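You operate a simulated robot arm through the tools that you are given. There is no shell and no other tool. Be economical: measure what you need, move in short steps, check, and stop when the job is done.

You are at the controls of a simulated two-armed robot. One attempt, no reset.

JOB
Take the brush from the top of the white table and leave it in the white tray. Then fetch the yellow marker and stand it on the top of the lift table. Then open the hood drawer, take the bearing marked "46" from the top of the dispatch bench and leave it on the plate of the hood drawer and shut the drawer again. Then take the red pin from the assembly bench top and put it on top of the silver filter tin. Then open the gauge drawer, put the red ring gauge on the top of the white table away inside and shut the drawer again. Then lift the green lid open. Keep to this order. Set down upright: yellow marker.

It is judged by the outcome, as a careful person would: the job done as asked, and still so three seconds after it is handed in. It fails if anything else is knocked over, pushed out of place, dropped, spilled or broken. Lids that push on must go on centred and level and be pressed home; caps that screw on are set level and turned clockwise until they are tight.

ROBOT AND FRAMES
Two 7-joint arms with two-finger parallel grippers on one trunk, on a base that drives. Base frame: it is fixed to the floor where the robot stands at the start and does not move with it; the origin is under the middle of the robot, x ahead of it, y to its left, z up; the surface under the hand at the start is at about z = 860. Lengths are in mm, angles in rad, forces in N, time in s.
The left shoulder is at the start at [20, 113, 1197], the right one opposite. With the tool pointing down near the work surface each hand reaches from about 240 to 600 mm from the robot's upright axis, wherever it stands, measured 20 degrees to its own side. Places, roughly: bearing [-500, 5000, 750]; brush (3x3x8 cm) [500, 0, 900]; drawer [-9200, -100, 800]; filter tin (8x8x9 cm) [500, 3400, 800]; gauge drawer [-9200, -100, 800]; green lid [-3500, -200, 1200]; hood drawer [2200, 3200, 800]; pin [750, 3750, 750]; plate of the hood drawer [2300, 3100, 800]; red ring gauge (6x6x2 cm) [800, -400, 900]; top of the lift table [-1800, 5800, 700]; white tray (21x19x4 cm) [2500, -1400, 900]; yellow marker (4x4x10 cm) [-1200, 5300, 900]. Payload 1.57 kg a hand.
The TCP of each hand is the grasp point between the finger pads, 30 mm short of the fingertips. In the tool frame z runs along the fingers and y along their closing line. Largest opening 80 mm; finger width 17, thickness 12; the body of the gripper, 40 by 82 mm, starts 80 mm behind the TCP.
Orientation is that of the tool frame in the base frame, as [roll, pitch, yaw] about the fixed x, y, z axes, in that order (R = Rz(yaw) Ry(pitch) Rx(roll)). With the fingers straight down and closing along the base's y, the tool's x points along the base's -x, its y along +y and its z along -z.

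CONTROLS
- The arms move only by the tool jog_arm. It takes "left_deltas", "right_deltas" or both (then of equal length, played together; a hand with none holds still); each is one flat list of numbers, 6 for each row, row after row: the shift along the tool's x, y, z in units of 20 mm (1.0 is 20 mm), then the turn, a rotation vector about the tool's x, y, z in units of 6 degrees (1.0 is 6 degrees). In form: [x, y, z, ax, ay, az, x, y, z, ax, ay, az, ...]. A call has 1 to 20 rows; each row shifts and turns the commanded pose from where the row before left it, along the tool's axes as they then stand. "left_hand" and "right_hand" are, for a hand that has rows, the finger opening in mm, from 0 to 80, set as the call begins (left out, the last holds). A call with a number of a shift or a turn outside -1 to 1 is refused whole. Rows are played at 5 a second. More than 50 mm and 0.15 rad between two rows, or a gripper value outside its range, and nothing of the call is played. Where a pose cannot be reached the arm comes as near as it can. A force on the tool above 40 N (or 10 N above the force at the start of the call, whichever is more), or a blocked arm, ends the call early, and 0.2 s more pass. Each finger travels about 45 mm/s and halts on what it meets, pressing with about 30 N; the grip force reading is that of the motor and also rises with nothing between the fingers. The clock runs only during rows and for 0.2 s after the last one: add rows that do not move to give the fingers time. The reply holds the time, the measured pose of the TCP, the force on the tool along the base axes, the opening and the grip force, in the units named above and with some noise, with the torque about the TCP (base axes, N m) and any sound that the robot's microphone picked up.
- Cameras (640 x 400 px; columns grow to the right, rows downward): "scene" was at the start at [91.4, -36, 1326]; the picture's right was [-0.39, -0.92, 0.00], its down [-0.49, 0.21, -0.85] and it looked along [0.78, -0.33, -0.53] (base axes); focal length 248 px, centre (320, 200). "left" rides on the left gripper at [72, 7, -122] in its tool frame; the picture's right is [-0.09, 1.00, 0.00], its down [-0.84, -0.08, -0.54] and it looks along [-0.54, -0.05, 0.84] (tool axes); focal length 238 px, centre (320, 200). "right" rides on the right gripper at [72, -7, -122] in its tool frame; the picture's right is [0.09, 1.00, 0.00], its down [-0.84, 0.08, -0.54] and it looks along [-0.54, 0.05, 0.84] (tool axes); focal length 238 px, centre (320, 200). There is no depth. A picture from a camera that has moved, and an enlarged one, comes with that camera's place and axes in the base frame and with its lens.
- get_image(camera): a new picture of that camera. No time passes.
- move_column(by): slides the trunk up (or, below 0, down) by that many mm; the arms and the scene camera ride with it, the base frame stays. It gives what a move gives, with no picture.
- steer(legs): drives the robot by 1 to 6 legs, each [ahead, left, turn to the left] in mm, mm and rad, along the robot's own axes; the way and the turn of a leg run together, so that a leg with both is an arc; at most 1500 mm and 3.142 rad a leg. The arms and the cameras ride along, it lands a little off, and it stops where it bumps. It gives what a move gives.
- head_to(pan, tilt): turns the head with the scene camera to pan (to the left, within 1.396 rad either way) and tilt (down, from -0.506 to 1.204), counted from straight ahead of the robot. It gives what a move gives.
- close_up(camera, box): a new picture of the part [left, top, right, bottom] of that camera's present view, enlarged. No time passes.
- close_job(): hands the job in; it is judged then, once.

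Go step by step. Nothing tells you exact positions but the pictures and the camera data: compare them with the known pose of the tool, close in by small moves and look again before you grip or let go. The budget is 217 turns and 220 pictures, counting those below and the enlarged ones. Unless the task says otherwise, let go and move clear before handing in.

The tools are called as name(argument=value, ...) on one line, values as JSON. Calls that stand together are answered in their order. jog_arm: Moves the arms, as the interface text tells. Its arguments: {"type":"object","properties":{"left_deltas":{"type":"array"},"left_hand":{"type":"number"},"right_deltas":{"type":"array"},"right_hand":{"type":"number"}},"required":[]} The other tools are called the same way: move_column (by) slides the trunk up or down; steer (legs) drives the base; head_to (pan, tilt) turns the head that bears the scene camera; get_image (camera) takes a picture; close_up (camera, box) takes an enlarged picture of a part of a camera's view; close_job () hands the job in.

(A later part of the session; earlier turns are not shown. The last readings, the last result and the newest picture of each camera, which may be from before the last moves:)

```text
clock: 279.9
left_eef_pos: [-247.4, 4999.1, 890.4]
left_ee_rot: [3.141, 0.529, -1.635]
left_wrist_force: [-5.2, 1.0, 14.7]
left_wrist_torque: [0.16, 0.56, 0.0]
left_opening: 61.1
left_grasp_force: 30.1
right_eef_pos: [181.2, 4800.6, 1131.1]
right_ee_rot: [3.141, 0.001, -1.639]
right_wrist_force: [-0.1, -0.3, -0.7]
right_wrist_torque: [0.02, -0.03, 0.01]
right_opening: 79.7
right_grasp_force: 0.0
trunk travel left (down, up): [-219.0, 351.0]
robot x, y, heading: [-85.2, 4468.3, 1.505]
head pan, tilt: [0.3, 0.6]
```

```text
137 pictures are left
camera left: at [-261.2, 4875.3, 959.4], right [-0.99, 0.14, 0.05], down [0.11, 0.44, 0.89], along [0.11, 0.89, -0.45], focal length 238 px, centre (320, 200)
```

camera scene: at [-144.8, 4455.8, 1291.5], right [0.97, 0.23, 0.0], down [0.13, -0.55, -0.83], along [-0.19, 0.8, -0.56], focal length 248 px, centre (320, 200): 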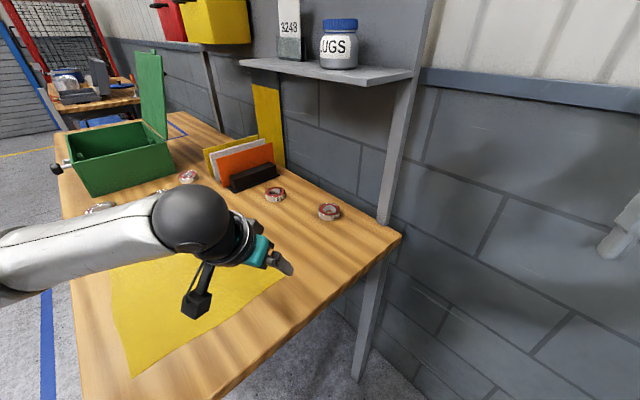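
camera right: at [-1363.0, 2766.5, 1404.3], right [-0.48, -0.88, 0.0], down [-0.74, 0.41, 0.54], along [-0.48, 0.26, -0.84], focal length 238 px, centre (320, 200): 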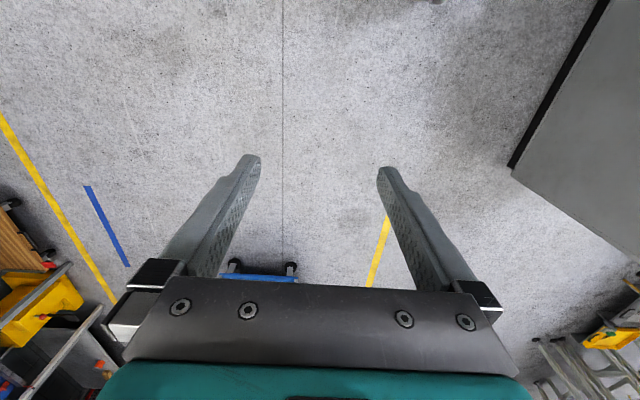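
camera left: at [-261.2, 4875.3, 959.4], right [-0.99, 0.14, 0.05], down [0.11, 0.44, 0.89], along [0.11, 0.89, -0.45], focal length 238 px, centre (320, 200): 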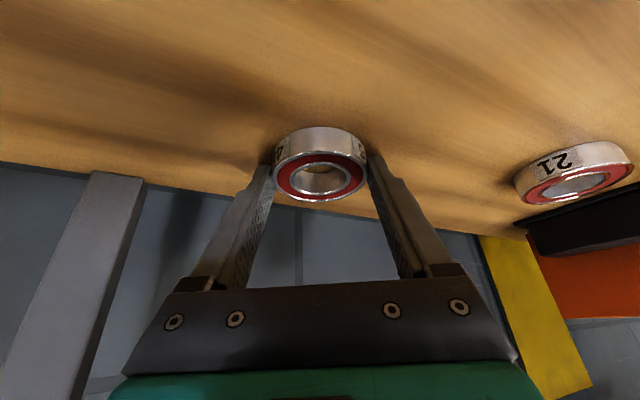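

jog_arm(left_deltas=[-0.25, 0, -0.43, 0, 0, 0, -0.25, 0, -0.43, 0, 0, 0, -0.25, 0, -0.43, 0, 0, 0, -0.25, 0, -0.43, 0, 0, 0, -0.25, 0, -0.43, 0, 0, 0, 0, 0, 0, 0, 0, 0])

get_image(camera="left")

get_image(camera="scene")

```text
clock: 281.3
left_eef_pos: [-247.4, 4998.3, 938.6]
left_ee_rot: [-3.14, 0.525, -1.636]
left_wrist_force: [-0.3, -0.5, -2.2]
left_wrist_torque: [-0.02, 0.01, 0.03]
left_opening: 60.9
left_grasp_force: 29.9
right_eef_pos: [181.5, 4801.6, 1131.2]
right_ee_rot: [3.139, 0.002, -1.638]
right_wrist_force: [-0.2, -0.7, -0.2]
right_wrist_torque: [0.0, -0.01, 0.05]
right_opening: 79.9
right_grasp_force: 0.1
trunk travel left (down, up): [-219.0, 351.0]
robot x, y, heading: [-87.6, 4470.9, 1.508]
head pan, tilt: [0.3, 0.6]
```

```text
136 pictures are left
camera left: at [-260.7, 4875.4, 1008.5], right [-0.99, 0.15, 0.04], down [0.11, 0.45, 0.89], along [0.11, 0.88, -0.46], focal length 238 px, centre (320, 200)
```

left: 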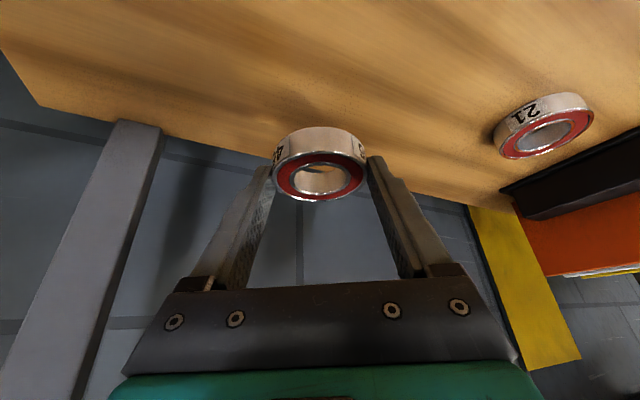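

```text
135 pictures are left
camera scene: at [-107.1, 4564.6, 1291.4], right [0.97, 0.23, 0.0], down [0.13, -0.55, -0.82], along [-0.19, 0.8, -0.57], focal length 248 px, centre (320, 200)
```

scene: 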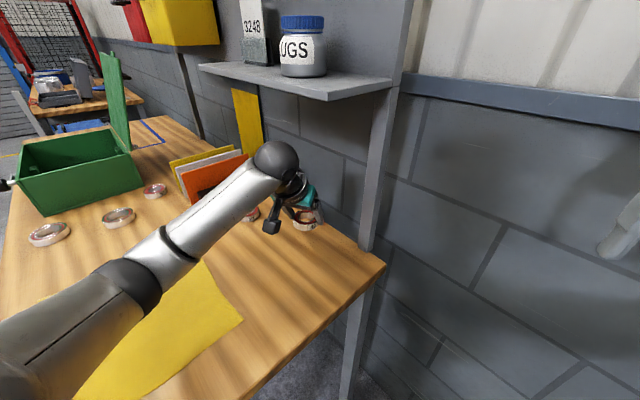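

Bearing 46 is held level. I'll retract the hand, back out, and return to the hood drawer.

jog_arm(left_deltas=[0.93, 0, -0.54, 0, 0, 0, 0.93, 0, -0.54, 0, 0, 0, 0.93, 0, -0.54, 0, 0, 0, 0.93, 0, -0.54, 0, 0, 0, 0.93, 0, -0.54, 0, 0, 0, 0.93, 0, -0.54, 0, 0, 0, 0.93, 0, -0.54, 0, 0, 0])

steer(legs=[[-300, 0, 0], [0, 0, -0.523], [-1100, 60, 0], [-1100, 0, 0], [0, -1400, 0], [0, -320, 0]])

get_image(camera="left")

```text
clock: 282.9
left_eef_pos: [-254.9, 4847.4, 938.7]
left_ee_rot: [-3.139, 0.527, -1.634]
left_wrist_force: [-0.4, 0.4, -1.8]
left_wrist_torque: [-0.02, -0.02, -0.01]
left_opening: 61.0
left_grasp_force: 30.3
right_eef_pos: [180.4, 4801.1, 1132.4]
right_ee_rot: [3.14, 0.003, -1.64]
right_wrist_force: [0.0, -1.0, -0.4]
right_wrist_torque: [-0.01, -0.02, -0.05]
right_opening: 79.9
right_grasp_force: 0.2
trunk travel left (down, up): [-219.0, 351.0]
robot x, y, heading: [-84.0, 4469.3, 1.501]
head pan, tilt: [0.3, 0.6]
```

```text
clock: 305.3
left_eef_pos: [120.7, 1846.0, 938.6]
left_ee_rot: [-3.141, 0.527, -2.132]
left_wrist_force: [0.6, -0.3, -2.6]
left_wrist_torque: [-0.02, 0.0, 0.01]
left_opening: 60.6
left_grasp_force: 30.0
right_eef_pos: [482.8, 1596.6, 1132.2]
right_ee_rot: [3.139, 0.002, -2.135]
right_wrist_force: [0.4, -0.1, 0.3]
right_wrist_torque: [0.02, 0.04, -0.02]
right_opening: 79.9
right_grasp_force: 0.0
trunk travel left (down, up): [-219.0, 351.0]
robot x, y, heading: [92.3, 1430.8, 1.004]
head pan, tilt: [0.3, 0.6]
```

```text
134 pictures are left
camera left: at [50.6, 1744.9, 1008.0], right [-0.8, 0.6, 0.05], down [0.31, 0.34, 0.89], along [0.52, 0.73, -0.46], focal length 238 px, centre (320, 200)
```

left: 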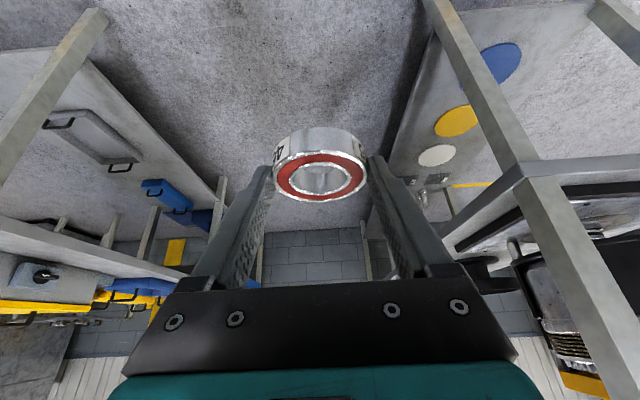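

Turning square to the hood table and sliding back up the aisle.

move_column(by=120)

steer(legs=[[0, 0, -1.59], [0, 1300, 0], [0, 1100, 0]])

head_to(pan=0.1, tilt=0.8)

get_image(camera="scene")

```text
clock: 306.8
left_eef_pos: [120.5, 1846.2, 1058.4]
left_ee_rot: [-3.139, 0.526, -2.133]
left_wrist_force: [0.3, -0.8, -2.0]
left_wrist_torque: [-0.05, 0.03, -0.02]
left_opening: 61.1
left_grasp_force: 30.3
right_eef_pos: [483.9, 1599.2, 1251.5]
right_ee_rot: [3.14, 0.002, -2.133]
right_wrist_force: [-0.1, 0.1, -0.1]
right_wrist_torque: [-0.02, 0.02, 0.02]
right_opening: 80.0
right_grasp_force: 0.0
trunk travel left (down, up): [-339.0, 231.0]
robot x, y, heading: [90.4, 1434.0, 1.004]
head pan, tilt: [0.3, 0.6]
```

```text
clock: 322.4
left_eef_pos: [1797.4, 3423.9, 1058.9]
left_ee_rot: [-3.138, 0.528, 2.575]
left_wrist_force: [0.1, 0.4, -2.0]
left_wrist_torque: [0.05, -0.01, -0.02]
left_opening: 60.9
left_grasp_force: 30.0
right_eef_pos: [1548.0, 3062.4, 1252.4]
right_ee_rot: [3.14, 0.002, 2.576]
right_wrist_force: [0.0, -0.3, 0.9]
right_wrist_torque: [0.01, 0.02, 0.01]
right_opening: 80.1
right_grasp_force: 0.1
trunk travel left (down, up): [-339.0, 231.0]
robot x, y, heading: [1387.2, 3456.3, -0.565]
head pan, tilt: [0.3, 0.6]
```

```text
clock: 323.1
left_eef_pos: [1797.7, 3424.0, 1056.9]
left_ee_rot: [-3.141, 0.525, 2.578]
left_wrist_force: [-0.3, 0.9, -2.6]
left_wrist_torque: [-0.02, 0.01, 0.01]
left_opening: 60.8
left_grasp_force: 30.2
right_eef_pos: [1548.3, 3061.1, 1252.1]
right_ee_rot: [3.139, 0.001, 2.575]
right_wrist_force: [0.4, 0.6, 0.1]
right_wrist_torque: [0.01, 0.02, 0.03]
right_opening: 80.3
right_grasp_force: 0.1
trunk travel left (down, up): [-339.0, 231.0]
robot x, y, heading: [1381.2, 3452.4, -0.56]
head pan, tilt: [0.099, 0.799]
```

```text
133 pictures are left
camera scene: at [1463.4, 3412.8, 1394.6], right [-0.45, -0.89, 0.0], down [-0.64, 0.32, -0.7], along [0.62, -0.31, -0.72], focal length 248 px, centre (320, 200)
```

scene: 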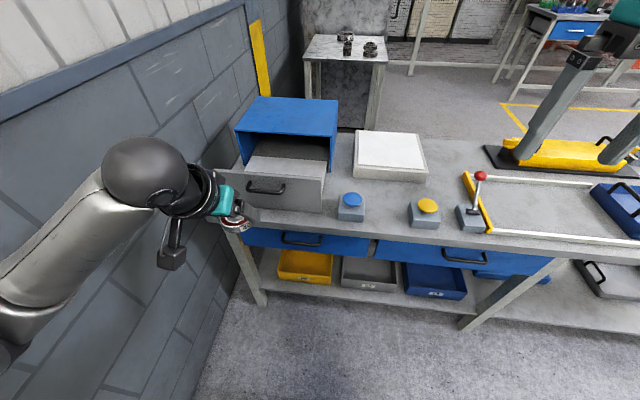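

Lateral alignment is right. I'll drive ahead 245 and check the plate with the hand camera.

steer(legs=[[245, 0, -0.022]])

get_image(camera="scene")

get_image(camera="left")

```text
clock: 325.0
left_eef_pos: [2001.2, 3277.4, 1057.5]
left_ee_rot: [-3.14, 0.525, 2.551]
left_wrist_force: [0.9, -0.4, -2.0]
left_wrist_torque: [0.05, 0.0, 0.0]
left_opening: 61.2
left_grasp_force: 30.1
right_eef_pos: [1743.1, 2924.4, 1251.5]
right_ee_rot: [3.139, 0.003, 2.547]
right_wrist_force: [-0.3, -0.4, 0.1]
right_wrist_torque: [0.01, 0.01, 0.01]
right_opening: 80.1
right_grasp_force: 0.0
trunk travel left (down, up): [-339.0, 231.0]
robot x, y, heading: [1586.9, 3319.9, -0.594]
head pan, tilt: [0.099, 0.799]
```

```text
132 pictures are left
camera scene: at [1668.9, 3276.0, 1394.4], right [-0.47, -0.88, 0.0], down [-0.63, 0.34, -0.7], along [0.61, -0.33, -0.72], focal length 248 px, centre (320, 200)
```

scene: 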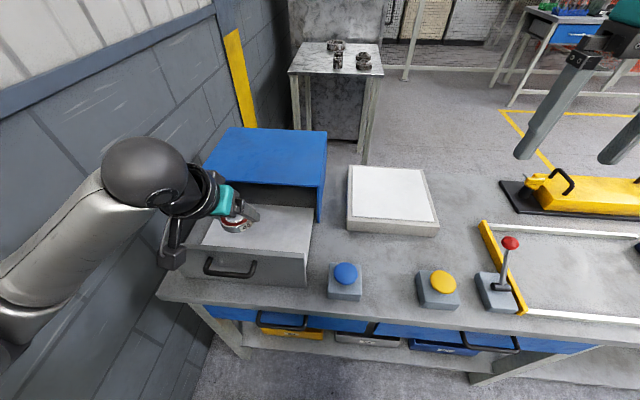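

```text
131 pictures are left
camera left: at [1904.5, 3351.8, 1127.8], right [0.62, 0.78, 0.04], down [0.33, -0.32, 0.89], along [0.71, -0.54, -0.46], focal length 238 px, centre (320, 200)
```

left: 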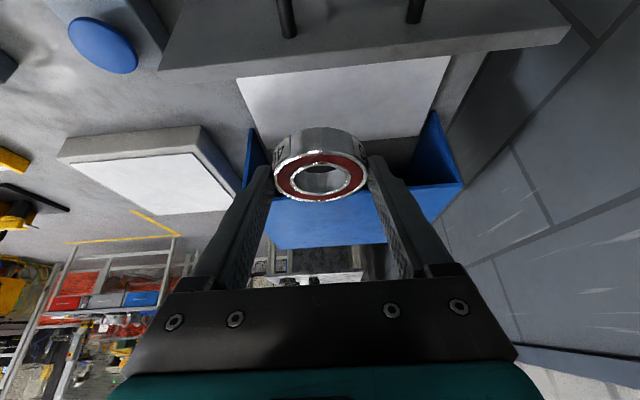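

The plate centre is near (2095, 3240). I'll move the bearing over it, then lower most of the way.

jog_arm(left_deltas=[-0.87, 0.2, 0.5, 0, 0, 0, -0.87, 0.2, 0.5, 0, 0, 0, -0.87, 0.2, 0.5, 0, 0, 0, -0.87, 0.2, 0.5, 0, 0, 0, 0.5, 0, 0.865, 0, 0, 0, 0.5, 0, 0.865, 0, 0, 0, 0.5, 0, 0.865, 0, 0, 0, 0.5, 0, 0.865, 0, 0, 0, 0, 0, 0, 0, 0, 0])

get_image(camera="left")

close_up(camera="scene", box=[150, 110, 350, 300])

```text
clock: 327.0
left_eef_pos: [2077.2, 3247.8, 977.5]
left_ee_rot: [-3.141, 0.526, 2.552]
left_wrist_force: [-0.5, -0.4, -2.8]
left_wrist_torque: [0.03, 0.03, 0.01]
left_opening: 61.2
left_grasp_force: 29.8
right_eef_pos: [1743.1, 2923.3, 1252.9]
right_ee_rot: [3.139, 0.0, 2.55]
right_wrist_force: [0.9, 0.1, 0.3]
right_wrist_torque: [0.0, -0.02, 0.01]
right_opening: 80.1
right_grasp_force: 0.1
trunk travel left (down, up): [-339.0, 231.0]
robot x, y, heading: [1588.1, 3320.4, -0.587]
head pan, tilt: [0.099, 0.799]
```

```text
130 pictures are left
camera left: at [1979.3, 3320.8, 1047.3], right [0.62, 0.78, 0.05], down [0.33, -0.32, 0.89], along [0.71, -0.54, -0.46], focal length 238 px, centre (320, 200)
```

left: 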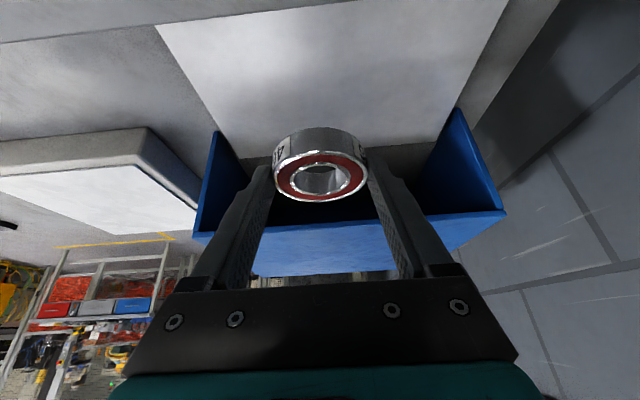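

```text
2.11 times, centred on (250, 205) of scene
camera zoom: at [1668.2, 3276.5, 1394.5], right [-0.47, -0.88, 0.0], down [-0.63, 0.34, -0.7], along [0.61, -0.33, -0.72], focal length 521 px, centre (467, 190)
```

zoom: 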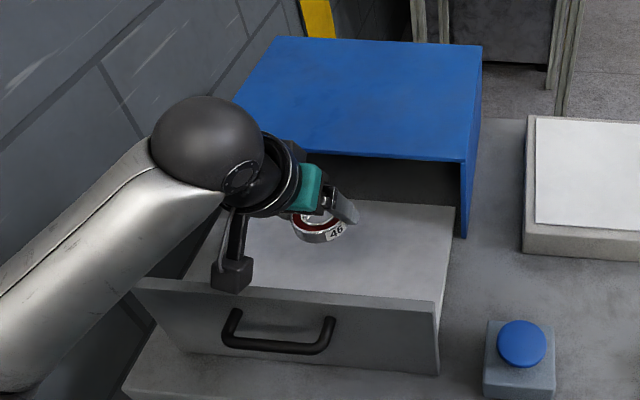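

Over the plate. Lowering in small steps to contact.

jog_arm(left_deltas=[0.3, 0, 0.52, 0, 0, 0, 0.2, 0, 0.346, 0, 0, 0, 0.125, 0, 0.216, 0, 0, 0, 0.125, 0, 0.216, 0, 0, 0, 0.125, 0, 0.216, 0, 0, 0, 0.1, 0, 0.173, 0, 0, 0, 0.1, 0, 0.173, 0, 0, 0, 0.1, 0, 0.173, 0, 0, 0, 0.1, 0, 0.173, 0, 0, 0, 0.1, 0, 0.173, 0, 0, 0, 0.1, 0, 0.173, 0, 0, 0, 0.1, 0, 0.173, 0, 0, 0, 0.1, 0, 0.173, 0, 0, 0])

get_image(camera="left")

close_up(camera="scene", box=[150, 110, 350, 300])

```text
clock: 329.8
left_eef_pos: [2077.9, 3247.6, 910.5]
left_ee_rot: [-3.139, 0.525, 2.551]
left_wrist_force: [-0.5, 0.0, -3.3]
left_wrist_torque: [0.03, 0.03, 0.01]
left_opening: 60.9
left_grasp_force: 29.9
right_eef_pos: [1742.5, 2922.2, 1252.3]
right_ee_rot: [3.14, 0.001, 2.549]
right_wrist_force: [0.8, -0.5, -0.6]
right_wrist_torque: [-0.02, -0.01, -0.02]
right_opening: 79.9
right_grasp_force: 0.1
trunk travel left (down, up): [-339.0, 231.0]
robot x, y, heading: [1589.9, 3321.5, -0.592]
head pan, tilt: [0.099, 0.799]
```

```text
128 pictures are left
camera left: at [1979.9, 3320.8, 981.2], right [0.62, 0.78, 0.04], down [0.33, -0.31, 0.89], along [0.71, -0.54, -0.46], focal length 238 px, centre (320, 200)
```

left: 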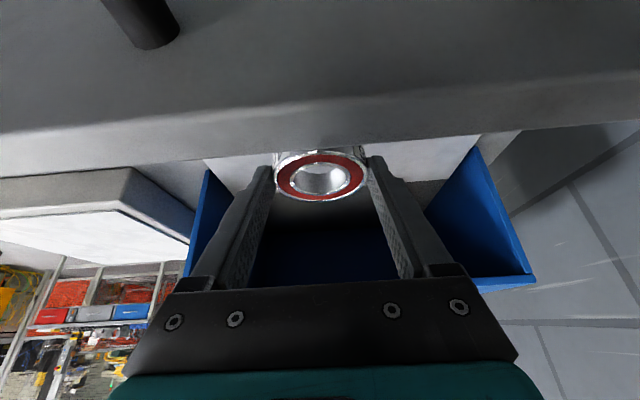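

```text
2.11 times, centred on (250, 205) of scene
camera zoom: at [1668.2, 3276.5, 1394.5], right [-0.47, -0.88, 0.0], down [-0.63, 0.34, -0.7], along [0.61, -0.33, -0.72], focal length 521 px, centre (467, 190)
```

zoom: 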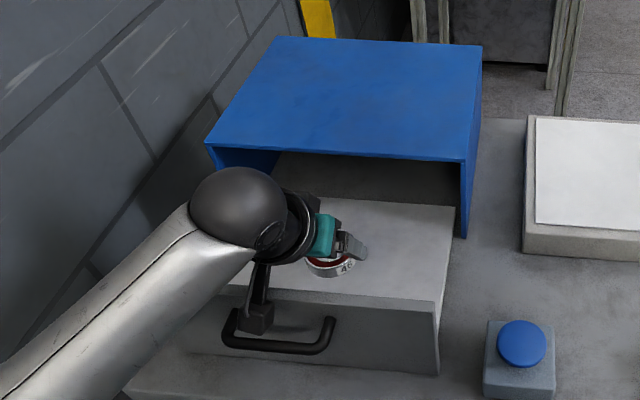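

Not touching yet. The camera is close above the handle, so I'll go down a few mm at a time.

jog_arm(left_deltas=[0.1, 0, 0.173, 0, 0, 0, 0.1, 0, 0.173, 0, 0, 0, 0, 0, 0, 0, 0, 0])

close_up(camera="scene", box=[190, 180, 310, 290])

```text
clock: 330.6
left_eef_pos: [2078.2, 3247.0, 902.9]
left_ee_rot: [-3.14, 0.526, 2.551]
left_wrist_force: [-0.1, -0.3, -3.0]
left_wrist_torque: [0.02, 0.02, -0.04]
left_opening: 61.1
left_grasp_force: 30.2
right_eef_pos: [1742.3, 2922.7, 1251.1]
right_ee_rot: [3.139, 0.004, 2.548]
right_wrist_force: [-0.2, 0.7, -0.5]
right_wrist_torque: [-0.03, -0.03, 0.05]
right_opening: 80.0
right_grasp_force: 0.0
trunk travel left (down, up): [-339.0, 231.0]
robot x, y, heading: [1590.4, 3324.2, -0.59]
head pan, tilt: [0.099, 0.799]
```

```text
3.64 times, centred on (250, 235) of scene
camera zoom: at [1668.2, 3276.5, 1394.5], right [-0.47, -0.88, 0.0], down [-0.63, 0.34, -0.7], along [0.61, -0.33, -0.72], focal length 900 px, centre (574, 73)
```

zoom: 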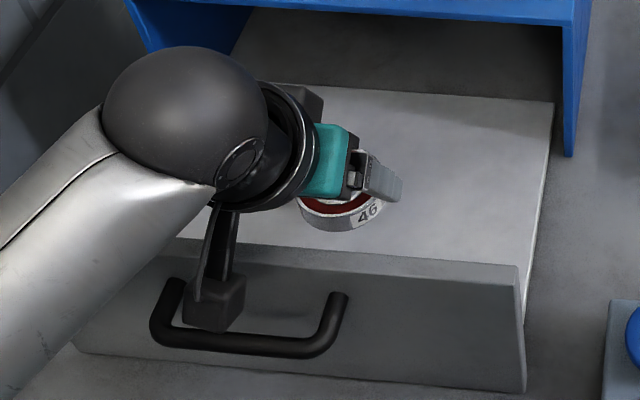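

jog_arm(left_deltas=[0.1, 0, 0.173, 0, 0, 0, 0.1, 0, 0.173, 0, 0, 0, 0, 0, 0, 0, 0, 0])

close_up(camera="scene", box=[190, 180, 310, 290])

get_image(camera="left")

```text
clock: 331.4
left_eef_pos: [2078.1, 3246.5, 895.2]
left_ee_rot: [-3.139, 0.528, 2.55]
left_wrist_force: [0.1, -0.1, -1.6]
left_wrist_torque: [0.0, 0.02, 0.03]
left_opening: 60.9
left_grasp_force: 29.8
right_eef_pos: [1743.1, 2923.1, 1251.4]
right_ee_rot: [3.14, 0.001, 2.547]
right_wrist_force: [0.9, -0.3, 0.1]
right_wrist_torque: [0.0, 0.01, 0.02]
right_opening: 80.2
right_grasp_force: 0.1
trunk travel left (down, up): [-339.0, 231.0]
robot x, y, heading: [1588.1, 3322.7, -0.59]
head pan, tilt: [0.099, 0.799]
```

```text
3.64 times, centred on (250, 235) of scene
camera zoom: at [1668.2, 3276.5, 1394.5], right [-0.47, -0.88, 0.0], down [-0.63, 0.34, -0.7], along [0.61, -0.33, -0.72], focal length 900 px, centre (574, 73)
```

zoom: 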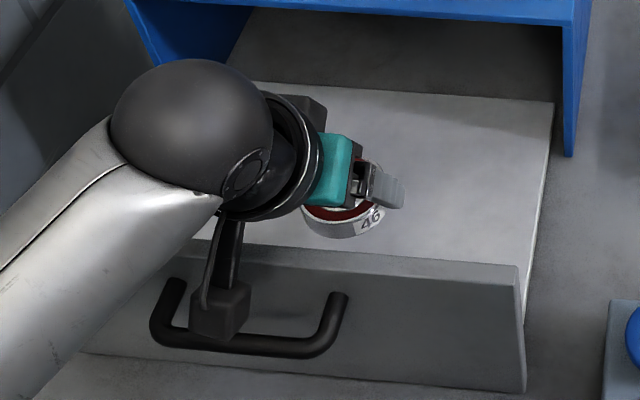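

```text
124 pictures are left
camera left: at [1979.8, 3320.3, 965.0], right [0.62, 0.78, 0.04], down [0.33, -0.31, 0.89], along [0.71, -0.54, -0.46], focal length 238 px, centre (320, 200)
```

left: 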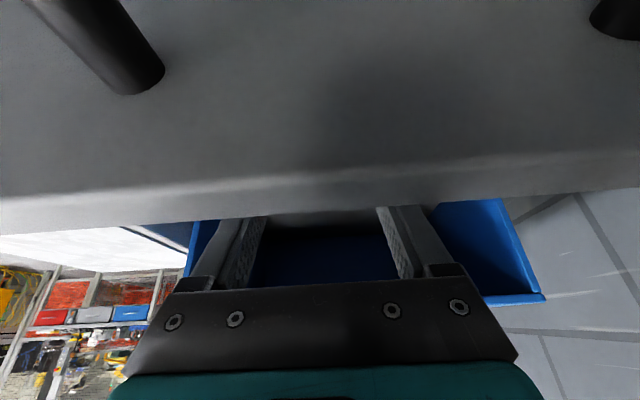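

jog_arm(left_deltas=[0.1, 0, 0.173, 0, 0, 0, 0.1, 0, 0.173, 0, 0, 0, 0, 0, 0, 0, 0, 0])

close_up(camera="scene", box=[190, 180, 310, 290])

```text
clock: 332.2
left_eef_pos: [2076.5, 3246.6, 887.5]
left_ee_rot: [-3.14, 0.524, 2.551]
left_wrist_force: [0.1, 0.4, -3.0]
left_wrist_torque: [0.0, 0.02, 0.01]
left_opening: 60.9
left_grasp_force: 30.0
right_eef_pos: [1742.2, 2923.6, 1252.2]
right_ee_rot: [3.14, 0.001, 2.548]
right_wrist_force: [0.4, -0.5, 0.1]
right_wrist_torque: [-0.02, 0.02, -0.01]
right_opening: 80.1
right_grasp_force: 0.0
trunk travel left (down, up): [-339.0, 231.0]
robot x, y, heading: [1591.1, 3317.4, -0.592]
head pan, tilt: [0.099, 0.799]
```

```text
3.64 times, centred on (250, 235) of scene
camera zoom: at [1668.2, 3276.5, 1394.5], right [-0.47, -0.88, 0.0], down [-0.63, 0.34, -0.7], along [0.61, -0.33, -0.72], focal length 900 px, centre (574, 73)
```

zoom: 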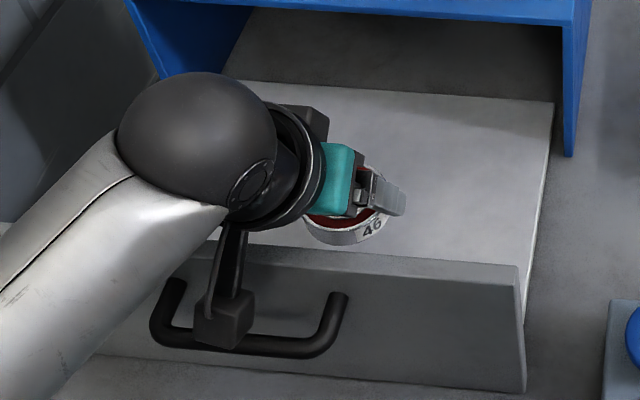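

The plate is deeper than expected and the camera would reach the handle. I'll lift, move 75 mm further in so the camera clears the panel on the inside, and lower again.

jog_arm(left_deltas=[-0.45, 0, -0.78, 0, 0, 0, -0.45, 0, -0.78, 0, 0, 0, -0.45, 0, -0.78, 0, 0, 0, -0.81, 0, 0.47, 0, 0, 0, -0.81, 0, 0.47, 0, 0, 0, -0.81, 0, 0.47, 0, 0, 0, -0.81, 0, 0.47, 0, 0, 0, 0, 0, 0, 0, 0, 0])

get_image(camera="left")

close_up(camera="scene", box=[170, 120, 330, 290])

```text
clock: 334.0
left_eef_pos: [2139.7, 3204.4, 941.1]
left_ee_rot: [-3.14, 0.525, 2.551]
left_wrist_force: [-0.3, 0.2, -3.1]
left_wrist_torque: [-0.01, 0.0, -0.01]
left_opening: 61.2
left_grasp_force: 29.8
right_eef_pos: [1742.2, 2923.1, 1252.3]
right_ee_rot: [3.141, 0.003, 2.548]
right_wrist_force: [0.6, 0.3, 0.4]
right_wrist_torque: [0.01, 0.03, -0.02]
right_opening: 80.2
right_grasp_force: 0.1
trunk travel left (down, up): [-339.0, 231.0]
robot x, y, heading: [1589.0, 3319.1, -0.593]
head pan, tilt: [0.099, 0.799]
```

```text
122 pictures are left
camera left: at [2041.7, 3277.9, 1011.5], right [0.62, 0.78, 0.04], down [0.33, -0.31, 0.89], along [0.71, -0.54, -0.46], focal length 238 px, centre (320, 200)
```

left: 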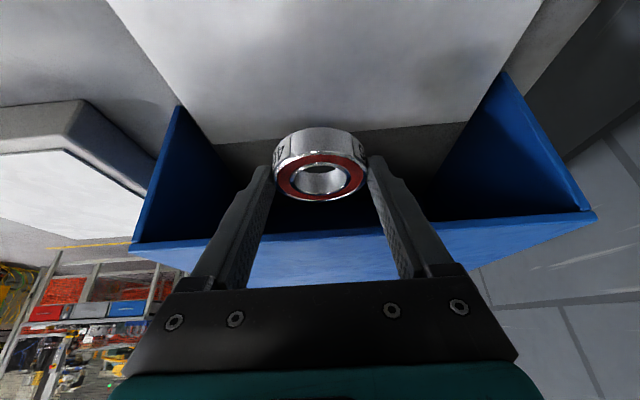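

```text
2.35 times, centred on (250, 205) of scene
camera zoom: at [1668.2, 3276.7, 1394.5], right [-0.47, -0.88, 0.0], down [-0.63, 0.34, -0.7], along [0.61, -0.33, -0.72], focal length 583 px, centre (485, 188)
```

zoom: 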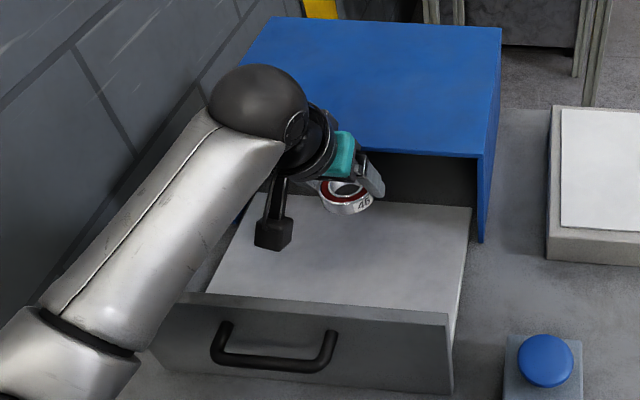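

jog_arm(left_deltas=[0.35, 0, -0.2, 0, 0, 0, 0.45, 0, 0.78, 0, 0, 0, 0.45, 0, 0.78, 0, 0, 0, 0.25, 0, 0.43, 0, 0, 0, 0.1, 0, 0.173, 0, 0, 0, 0.1, 0, 0.173, 0, 0, 0, 0.1, 0, 0.173, 0, 0, 0, 0.1, 0, 0.173, 0, 0, 0, 0.1, 0, 0.173, 0, 0, 0, 0.1, 0, 0.173, 0, 0, 0, 0.1, 0, 0.173, 0, 0, 0, 0.1, 0, 0.173, 0, 0, 0])

close_up(camera="scene", box=[170, 120, 330, 290])

get_image(camera="left")

```text
clock: 336.1
left_eef_pos: [2137.4, 3204.9, 881.6]
left_ee_rot: [-3.137, 0.542, 2.554]
left_wrist_force: [-0.7, -1.5, 14.0]
left_wrist_torque: [1.32, 2.01, 0.18]
left_opening: 61.0
left_grasp_force: 29.4
right_eef_pos: [1742.4, 2923.0, 1252.7]
right_ee_rot: [3.139, 0.003, 2.547]
right_wrist_force: [0.2, -0.3, 0.2]
right_wrist_torque: [-0.01, 0.02, 0.0]
right_opening: 80.1
right_grasp_force: 0.1
trunk travel left (down, up): [-339.0, 231.0]
robot x, y, heading: [1587.8, 3320.6, -0.593]
head pan, tilt: [0.099, 0.799]
stopped in row 10 (left hand): the force on the tool passed its limit at 46 N (the readings are from after the stop); the commanded pose is now the measured one
```

```text
2.35 times, centred on (250, 205) of scene
camera zoom: at [1668.0, 3276.0, 1394.5], right [-0.47, -0.88, 0.0], down [-0.63, 0.34, -0.7], along [0.61, -0.33, -0.72], focal length 583 px, centre (485, 188)
```

zoom: 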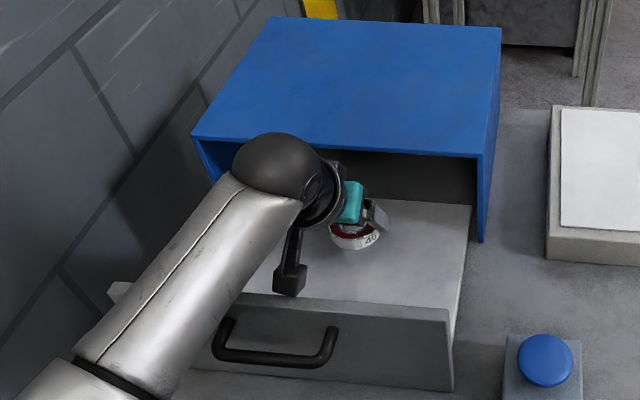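

```text
119 pictures are left
camera left: at [2039.2, 3279.6, 949.4], right [0.62, 0.78, 0.04], down [0.32, -0.3, 0.9], along [0.72, -0.54, -0.44], focal length 238 px, centre (320, 200)
```

left: 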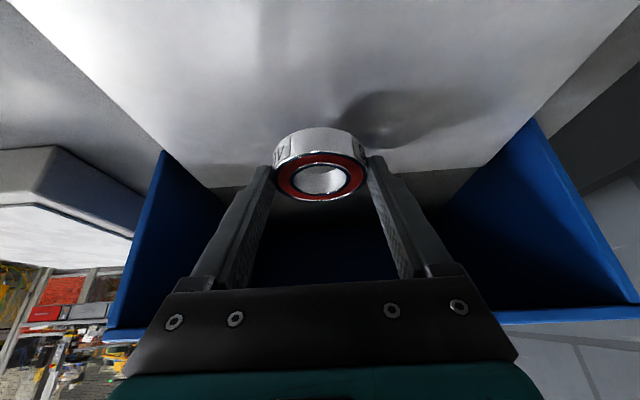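

The torque suggests the camera touched the panel. I'll lift a little, move 14 mm further in, and lower again.

jog_arm(left_deltas=[-0.3, 0, -0.52, 0, 0, 0, -0.62, 0, 0.36, 0, 0, 0, 0, 0, 0, -0.0, -0.15, 0, 0.3, 0, 0.52, 0, 0, 0, 0.1, 0, 0.173, 0, 0, 0, 0.1, 0, 0.173, 0, 0, 0, 0.1, 0, 0.173, 0, 0, 0, 0.1, 0, 0.173, 0, 0, 0])

close_up(camera="scene", box=[200, 150, 300, 260])

get_image(camera="left")

```text
clock: 337.9
left_eef_pos: [2150.2, 3198.3, 864.6]
left_ee_rot: [-3.139, 0.556, 2.554]
left_wrist_force: [0.7, 1.0, -2.1]
left_wrist_torque: [0.03, -0.01, 0.02]
left_opening: 61.0
left_grasp_force: 30.0
right_eef_pos: [1743.1, 2924.2, 1253.1]
right_ee_rot: [3.14, 0.002, 2.547]
right_wrist_force: [-0.3, 0.4, -0.2]
right_wrist_torque: [0.0, -0.01, 0.0]
right_opening: 79.9
right_grasp_force: 0.0
trunk travel left (down, up): [-339.0, 231.0]
robot x, y, heading: [1589.9, 3320.9, -0.589]
head pan, tilt: [0.099, 0.799]
```

```text
3.64 times, centred on (250, 205) of scene
camera zoom: at [1668.3, 3276.5, 1394.5], right [-0.47, -0.88, 0.0], down [-0.63, 0.34, -0.7], along [0.61, -0.33, -0.72], focal length 900 px, centre (574, 182)
```

zoom: 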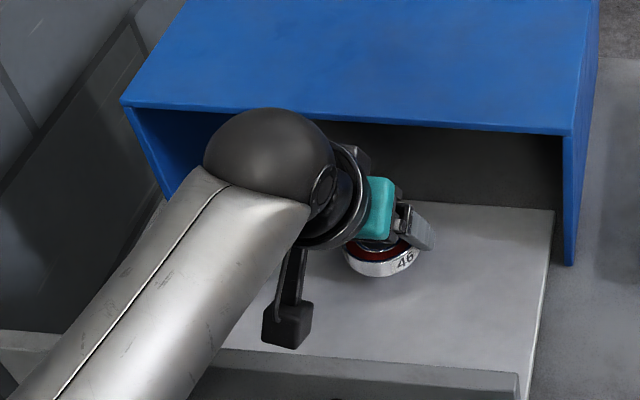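

```text
117 pictures are left
camera left: at [2050.8, 3272.8, 930.1], right [0.62, 0.78, 0.05], down [0.31, -0.3, 0.9], along [0.72, -0.54, -0.43], focal length 238 px, centre (320, 200)
```

left: 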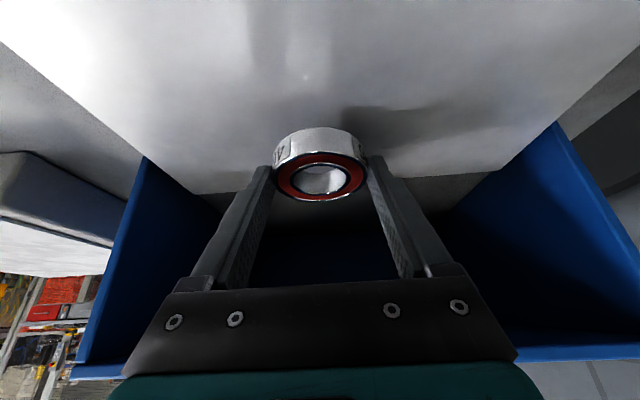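

Still above the plate. I'll fix the small pitch drift and keep lowering.

jog_arm(left_deltas=[0, 0, 0, 0, 0.28, 0, 0.2, 0, 0.346, 0, 0, 0, 0.1, 0, 0.173, 0, 0, 0, 0.1, 0, 0.173, 0, 0, 0, 0.1, 0, 0.173, 0, 0, 0, 0.1, 0, 0.173, 0, 0, 0, 0.1, 0, 0.173, 0, 0, 0, 0.1, 0, 0.173, 0, 0, 0])

close_up(camera="scene", box=[180, 150, 320, 290])

get_image(camera="left")

```text
clock: 339.7
left_eef_pos: [2157.3, 3192.1, 846.0]
left_ee_rot: [-3.136, 0.56, 2.552]
left_wrist_force: [0.6, -1.5, 8.3]
left_wrist_torque: [0.17, 0.04, 0.02]
left_opening: 61.0
left_grasp_force: 30.4
right_eef_pos: [1743.3, 2922.7, 1252.0]
right_ee_rot: [3.139, 0.001, 2.549]
right_wrist_force: [0.5, 0.0, -0.2]
right_wrist_torque: [0.01, 0.05, -0.01]
right_opening: 80.0
right_grasp_force: 0.0
trunk travel left (down, up): [-339.0, 231.0]
robot x, y, heading: [1593.0, 3323.5, -0.587]
head pan, tilt: [0.099, 0.799]
stopped in row 8 (left hand): the force on the tool passed its limit at 42 N (the readings are from after the stop); the commanded pose is now the measured one
```

```text
2.86 times, centred on (250, 220) of scene
camera zoom: at [1668.9, 3276.0, 1394.2], right [-0.47, -0.88, 0.0], down [-0.63, 0.34, -0.7], along [0.61, -0.33, -0.72], focal length 707 px, centre (520, 143)
```

zoom: 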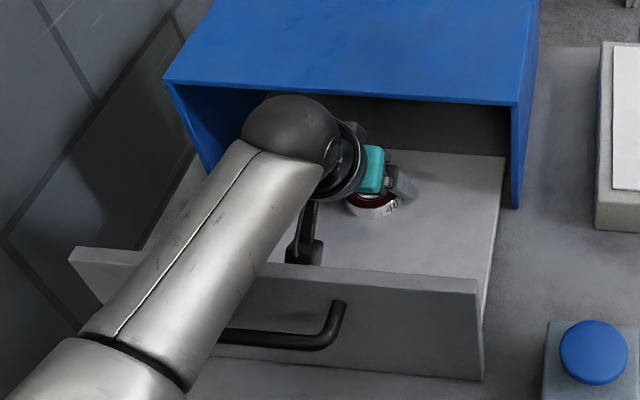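

```text
115 pictures are left
camera left: at [2058.9, 3266.8, 911.6], right [0.62, 0.78, 0.05], down [0.31, -0.3, 0.9], along [0.72, -0.55, -0.43], focal length 238 px, centre (320, 200)
```

left: 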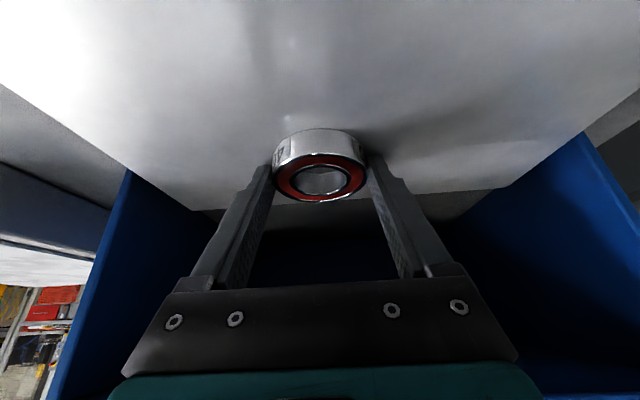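

The bearing rests on the plate now. I'll release and rise straight up.

jog_arm(left_deltas=[0, 0, 0, 0, 0, 0, 0, 0, 0, 0, 0, 0, 0, 0, 0, 0, 0, 0, 0, 0, 0, 0, 0, 0], left_hand=80)

jog_arm(left_deltas=[-0.25, 0, -0.4, 0, 0, 0, -0.5, 0, -0.8, 0, 0, 0, -0.5, 0, -0.8, 0, 0, 0, -0.5, 0, -0.8, 0, 0, 0, -0.5, 0, -0.8, 0, 0, 0, -0.5, 0, -0.8, 0, 0, 0, -0.3, 0, -0.8, 0, 0, 0, 0, 0, -0.8, 0, 0, 0, 0, 0, -0.8, 0, 0, 0])

get_image(camera="left")

get_image(camera="scene")

```text
clock: 340.7
left_eef_pos: [2155.3, 3192.5, 846.2]
left_ee_rot: [-3.14, 0.557, 2.553]
left_wrist_force: [-2.9, -5.1, 16.0]
left_wrist_torque: [0.28, -0.38, -0.18]
left_opening: 75.1
left_grasp_force: 0.1
right_eef_pos: [1741.3, 2922.7, 1251.2]
right_ee_rot: [3.14, 0.004, 2.547]
right_wrist_force: [-0.1, -0.4, -0.2]
right_wrist_torque: [-0.03, 0.0, 0.02]
right_opening: 79.8
right_grasp_force: 0.0
trunk travel left (down, up): [-339.0, 231.0]
robot x, y, heading: [1591.5, 3321.1, -0.588]
head pan, tilt: [0.099, 0.799]
```

```text
clock: 342.7
left_eef_pos: [2141.3, 3206.0, 991.2]
left_ee_rot: [-3.14, 0.552, 2.553]
left_wrist_force: [-0.1, 0.2, -0.7]
left_wrist_torque: [0.0, -0.01, 0.03]
left_opening: 80.1
left_grasp_force: 0.1
right_eef_pos: [1743.0, 2923.9, 1251.2]
right_ee_rot: [3.139, 0.003, 2.551]
right_wrist_force: [-0.6, 0.6, -0.3]
right_wrist_torque: [-0.01, -0.03, 0.0]
right_opening: 80.0
right_grasp_force: 0.1
trunk travel left (down, up): [-339.0, 231.0]
robot x, y, heading: [1589.4, 3316.9, -0.589]
head pan, tilt: [0.099, 0.799]
```

```text
114 pictures are left
camera left: at [2041.4, 3280.4, 1058.9], right [0.62, 0.78, 0.05], down [0.31, -0.3, 0.9], along [0.72, -0.54, -0.43], focal length 238 px, centre (320, 200)
```

left: 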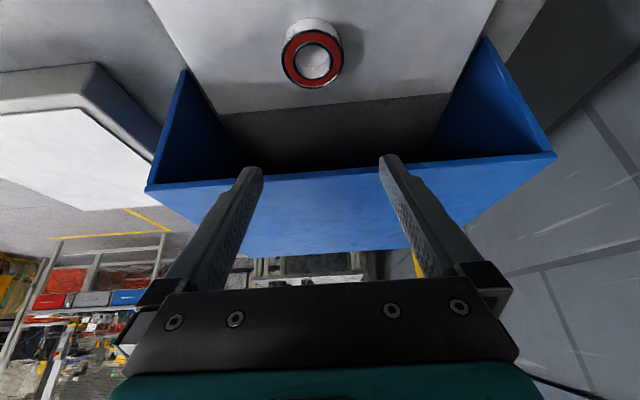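

```text
113 pictures are left
camera scene: at [1668.0, 3276.7, 1394.5], right [-0.47, -0.88, 0.0], down [-0.63, 0.34, -0.7], along [0.61, -0.33, -0.72], focal length 248 px, centre (320, 200)
```

scene: 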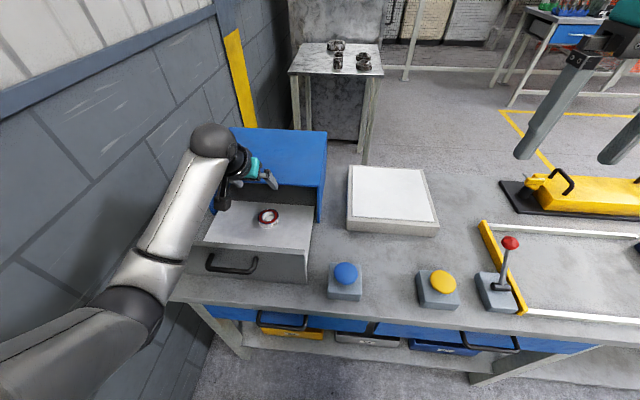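

The bearing lies on the plate. Now I'll straighten the hand, move it in front of the panel and push the drawer shut.

jog_arm(left_deltas=[-0.52, 0, -0.85, 0, 0, 0, -0.52, 0, -0.85, 0, 0, 0, -0.52, 0, -0.85, 0, 0, 0, -0.52, 0, -0.85, 0, 0, 0, 0, 0, 0, 0, 0.88, 0, 0, 0, 0, 0, 0.88, 0, 0, 0, 0, 0, 0.88, 0, 0, 0, 0, 0, 0.88, 0, 0, 0, 0, 0, 0.88, 0, 0, 0, 0, 0, 0.87, 0, 0, 0, 0, 0, 0, 0], left_hand=0)

jog_arm(left_deltas=[1, 0, 0, 0, 0, 0, 1, 0, 0, 0, 0, 0, 1, 0, 0, 0, 0, 0, 1, 0, 0, 0, 0, 0, 1, 0, 0, 0, 0, 0, 1, 0, 0, 0, 0, 0, 1, 0, 0, 0, 0, 0, 1, 0, 0, 0, 0, 0, 1, 0, 0, 0, 0, 0, 1, 0, 0, 0, 0, 0, 1, 0, 0, 0, 0, 0, 1, 0.5, 0, 0, 0, 0, 0, 0, 0, 0, 0, 0])

get_image(camera="left")

close_up(camera="scene", box=[150, 110, 350, 300])

```text
clock: 345.1
left_eef_pos: [2140.9, 3204.8, 1072.1]
left_ee_rot: [-3.14, 0.0, 2.553]
left_wrist_force: [0.1, -0.6, -0.8]
left_wrist_torque: [0.0, -0.02, 0.01]
left_opening: 0.1
left_grasp_force: 21.4
right_eef_pos: [1742.7, 2924.6, 1251.1]
right_ee_rot: [3.141, 0.002, 2.55]
right_wrist_force: [0.4, 0.4, -0.6]
right_wrist_torque: [-0.03, -0.05, -0.04]
right_opening: 80.0
right_grasp_force: 0.0
trunk travel left (down, up): [-339.0, 231.0]
robot x, y, heading: [1589.9, 3325.6, -0.593]
head pan, tilt: [0.099, 0.799]
```

```text
clock: 347.9
left_eef_pos: [1947.5, 3348.2, 1071.2]
left_ee_rot: [-3.138, -0.001, 2.551]
left_wrist_force: [0.2, 0.2, 0.4]
left_wrist_torque: [0.04, 0.02, 0.01]
left_opening: 0.0
left_grasp_force: 20.6
right_eef_pos: [1743.0, 2923.6, 1252.1]
right_ee_rot: [3.139, 0.003, 2.55]
right_wrist_force: [0.3, -0.4, 0.0]
right_wrist_torque: [-0.01, -0.03, -0.02]
right_opening: 80.1
right_grasp_force: 0.0
trunk travel left (down, up): [-339.0, 231.0]
robot x, y, heading: [1593.0, 3319.7, -0.59]
head pan, tilt: [0.099, 0.799]
```

```text
112 pictures are left
camera left: at [1891.8, 3393.5, 1193.3], right [0.63, 0.78, 0.0], down [0.65, -0.53, 0.54], along [0.42, -0.34, -0.84], focal length 238 px, centre (320, 200)
```

left: 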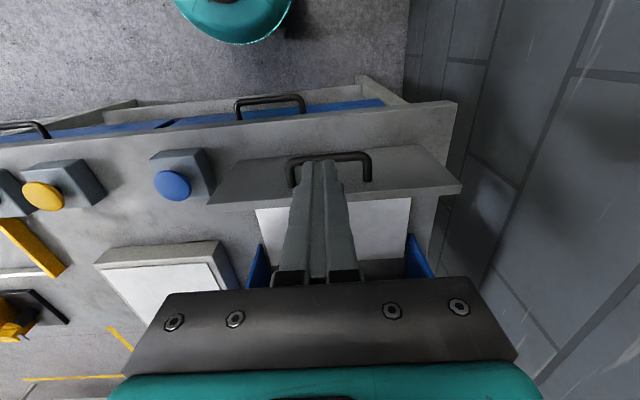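

```text
2.11 times, centred on (250, 205) of scene
camera zoom: at [1668.2, 3276.2, 1394.5], right [-0.47, -0.88, 0.0], down [-0.63, 0.34, -0.7], along [0.61, -0.33, -0.72], focal length 521 px, centre (467, 190)
```

zoom: 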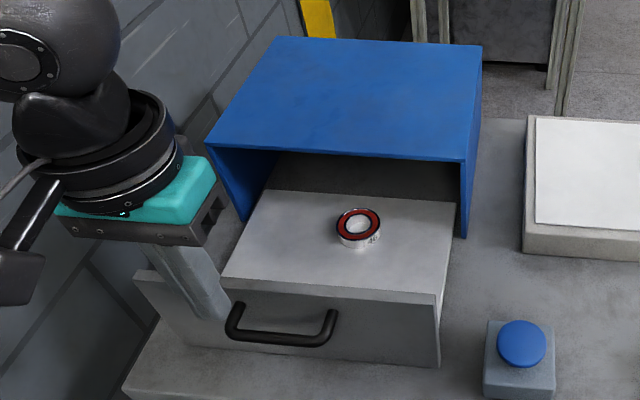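

Lined up 48 mm in front of the bar. Lowering and pushing.

jog_arm(left_deltas=[0, 0.4, 1, 0, 0, 0, 0, 0, 1, 0, 0, 0, 0, 0, 1, 0, 0, 0, 0, 0, 1, 0, 0, 0, 0, 0, 1, 0, 0, 0, 0, 0, 1, 0, 0, 0, 0, 0, 1, 0, 0, 0, 0, 0, 0.5, 0, 0, 0, 0, 0, 0, 0, 0, 0])

jog_arm(left_deltas=[-0.7, 0, 0, 0, 0, 0, -0.7, 0, 0, 0, 0, 0, -0.7, 0, 0, 0, 0, 0, -0.7, 0, 0, 0, 0, 0, -0.7, 0, 0, 0, 0, 0, -0.7, 0, 0, 0, 0, 0, -0.7, 0, 0, 0, 0, 0, -0.7, 0, 0, 0, 0, 0, -0.7, 0, 0, 0, 0, 0, -0.7, 0, 0, 0, 0, 0, -0.7, 0, 0, 0, 0, 0, -0.7, 0, 0, 0, 0, 0, -0.7, 0, 0, 0, 0, 0, -0.7, 0, 0, 0, 0, 0, -0.5, 0, 0, 0, 0, 0, -0.3, 0, 0, 0, 0, 0, -0.3, 0, 0, 0, 0, 0, -0.3, 0, 0, 0, 0, 0, -0.3, 0, 0, 0, 0, 0])

get_image(camera="left")

close_up(camera="scene", box=[150, 110, 350, 300])

```text
clock: 349.9
left_eef_pos: [1951.2, 3352.8, 919.7]
left_ee_rot: [-3.14, 0.002, 2.551]
left_wrist_force: [-0.1, 0.4, 0.4]
left_wrist_torque: [-0.02, 0.01, -0.02]
left_opening: 0.0
left_grasp_force: 21.7
right_eef_pos: [1742.3, 2924.4, 1251.8]
right_ee_rot: [3.14, 0.003, 2.548]
right_wrist_force: [0.4, 0.3, -0.3]
right_wrist_torque: [0.0, 0.0, 0.01]
right_opening: 80.2
right_grasp_force: 0.1
trunk travel left (down, up): [-339.0, 231.0]
robot x, y, heading: [1590.6, 3321.9, -0.593]
head pan, tilt: [0.099, 0.799]
```

```text
clock: 353.9
left_eef_pos: [2142.4, 3226.1, 920.4]
left_ee_rot: [-3.141, -0.002, 2.552]
left_wrist_force: [-7.6, 3.3, 1.1]
left_wrist_torque: [0.09, -0.01, 0.02]
left_opening: 0.0
left_grasp_force: 20.9
right_eef_pos: [1740.7, 2923.4, 1250.9]
right_ee_rot: [3.139, 0.002, 2.55]
right_wrist_force: [0.3, -0.2, -0.1]
right_wrist_torque: [0.0, -0.02, -0.01]
right_opening: 79.5
right_grasp_force: 0.0
trunk travel left (down, up): [-339.0, 231.0]
robot x, y, heading: [1589.5, 3321.3, -0.585]
head pan, tilt: [0.099, 0.799]
```

```text
110 pictures are left
camera left: at [2086.1, 3270.7, 1043.6], right [0.63, 0.78, 0.0], down [0.65, -0.53, 0.54], along [0.42, -0.34, -0.84], focal length 238 px, centre (320, 200)
```

left: 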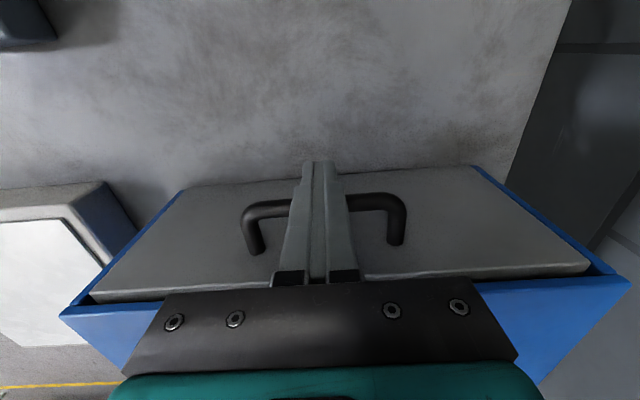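

```text
2.11 times, centred on (250, 205) of scene
camera zoom: at [1666.8, 3277.3, 1394.6], right [-0.47, -0.88, 0.0], down [-0.63, 0.34, -0.7], along [0.62, -0.33, -0.72], focal length 521 px, centre (467, 190)
```

zoom: 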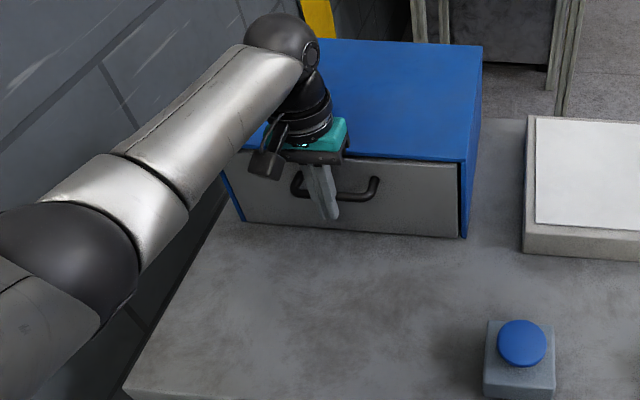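

Nearly flush. A bit more push until it's firm.

jog_arm(left_deltas=[-0.25, 0, 0, 0, 0, 0, -0.25, 0, 0, 0, 0, 0, -0.25, 0, 0, 0, 0, 0, -0.25, 0, 0, 0, 0, 0, -0.25, 0, 0, 0, 0, 0, -0.25, 0, 0, 0, 0, 0])

get_image(camera="left")

```text
clock: 354.5
left_eef_pos: [2141.1, 3226.4, 917.1]
left_ee_rot: [-3.141, -0.035, 2.554]
left_wrist_force: [-15.2, 8.2, 4.5]
left_wrist_torque: [-0.14, 0.12, 0.0]
left_opening: 0.0
left_grasp_force: 21.6
right_eef_pos: [1742.3, 2925.2, 1252.0]
right_ee_rot: [3.141, 0.002, 2.549]
right_wrist_force: [0.2, 0.2, 0.4]
right_wrist_torque: [-0.01, 0.03, 0.0]
right_opening: 80.1
right_grasp_force: 0.0
trunk travel left (down, up): [-339.0, 231.0]
robot x, y, heading: [1591.4, 3320.6, -0.586]
head pan, tilt: [0.099, 0.799]
stopped in row 3 (left hand): the force on the tool passed its limit at 43 N (the readings are from after the stop); the commanded pose is now the measured one
```

```text
108 pictures are left
camera left: at [2089.8, 3268.6, 1042.8], right [0.63, 0.78, 0.0], down [0.67, -0.54, 0.51], along [0.4, -0.33, -0.86], focal length 238 px, centre (320, 200)
```

left: 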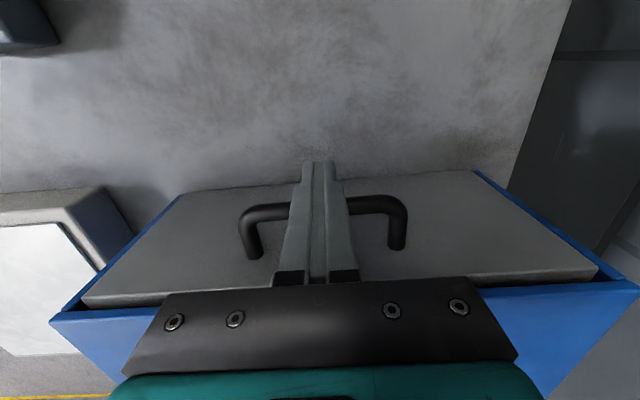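

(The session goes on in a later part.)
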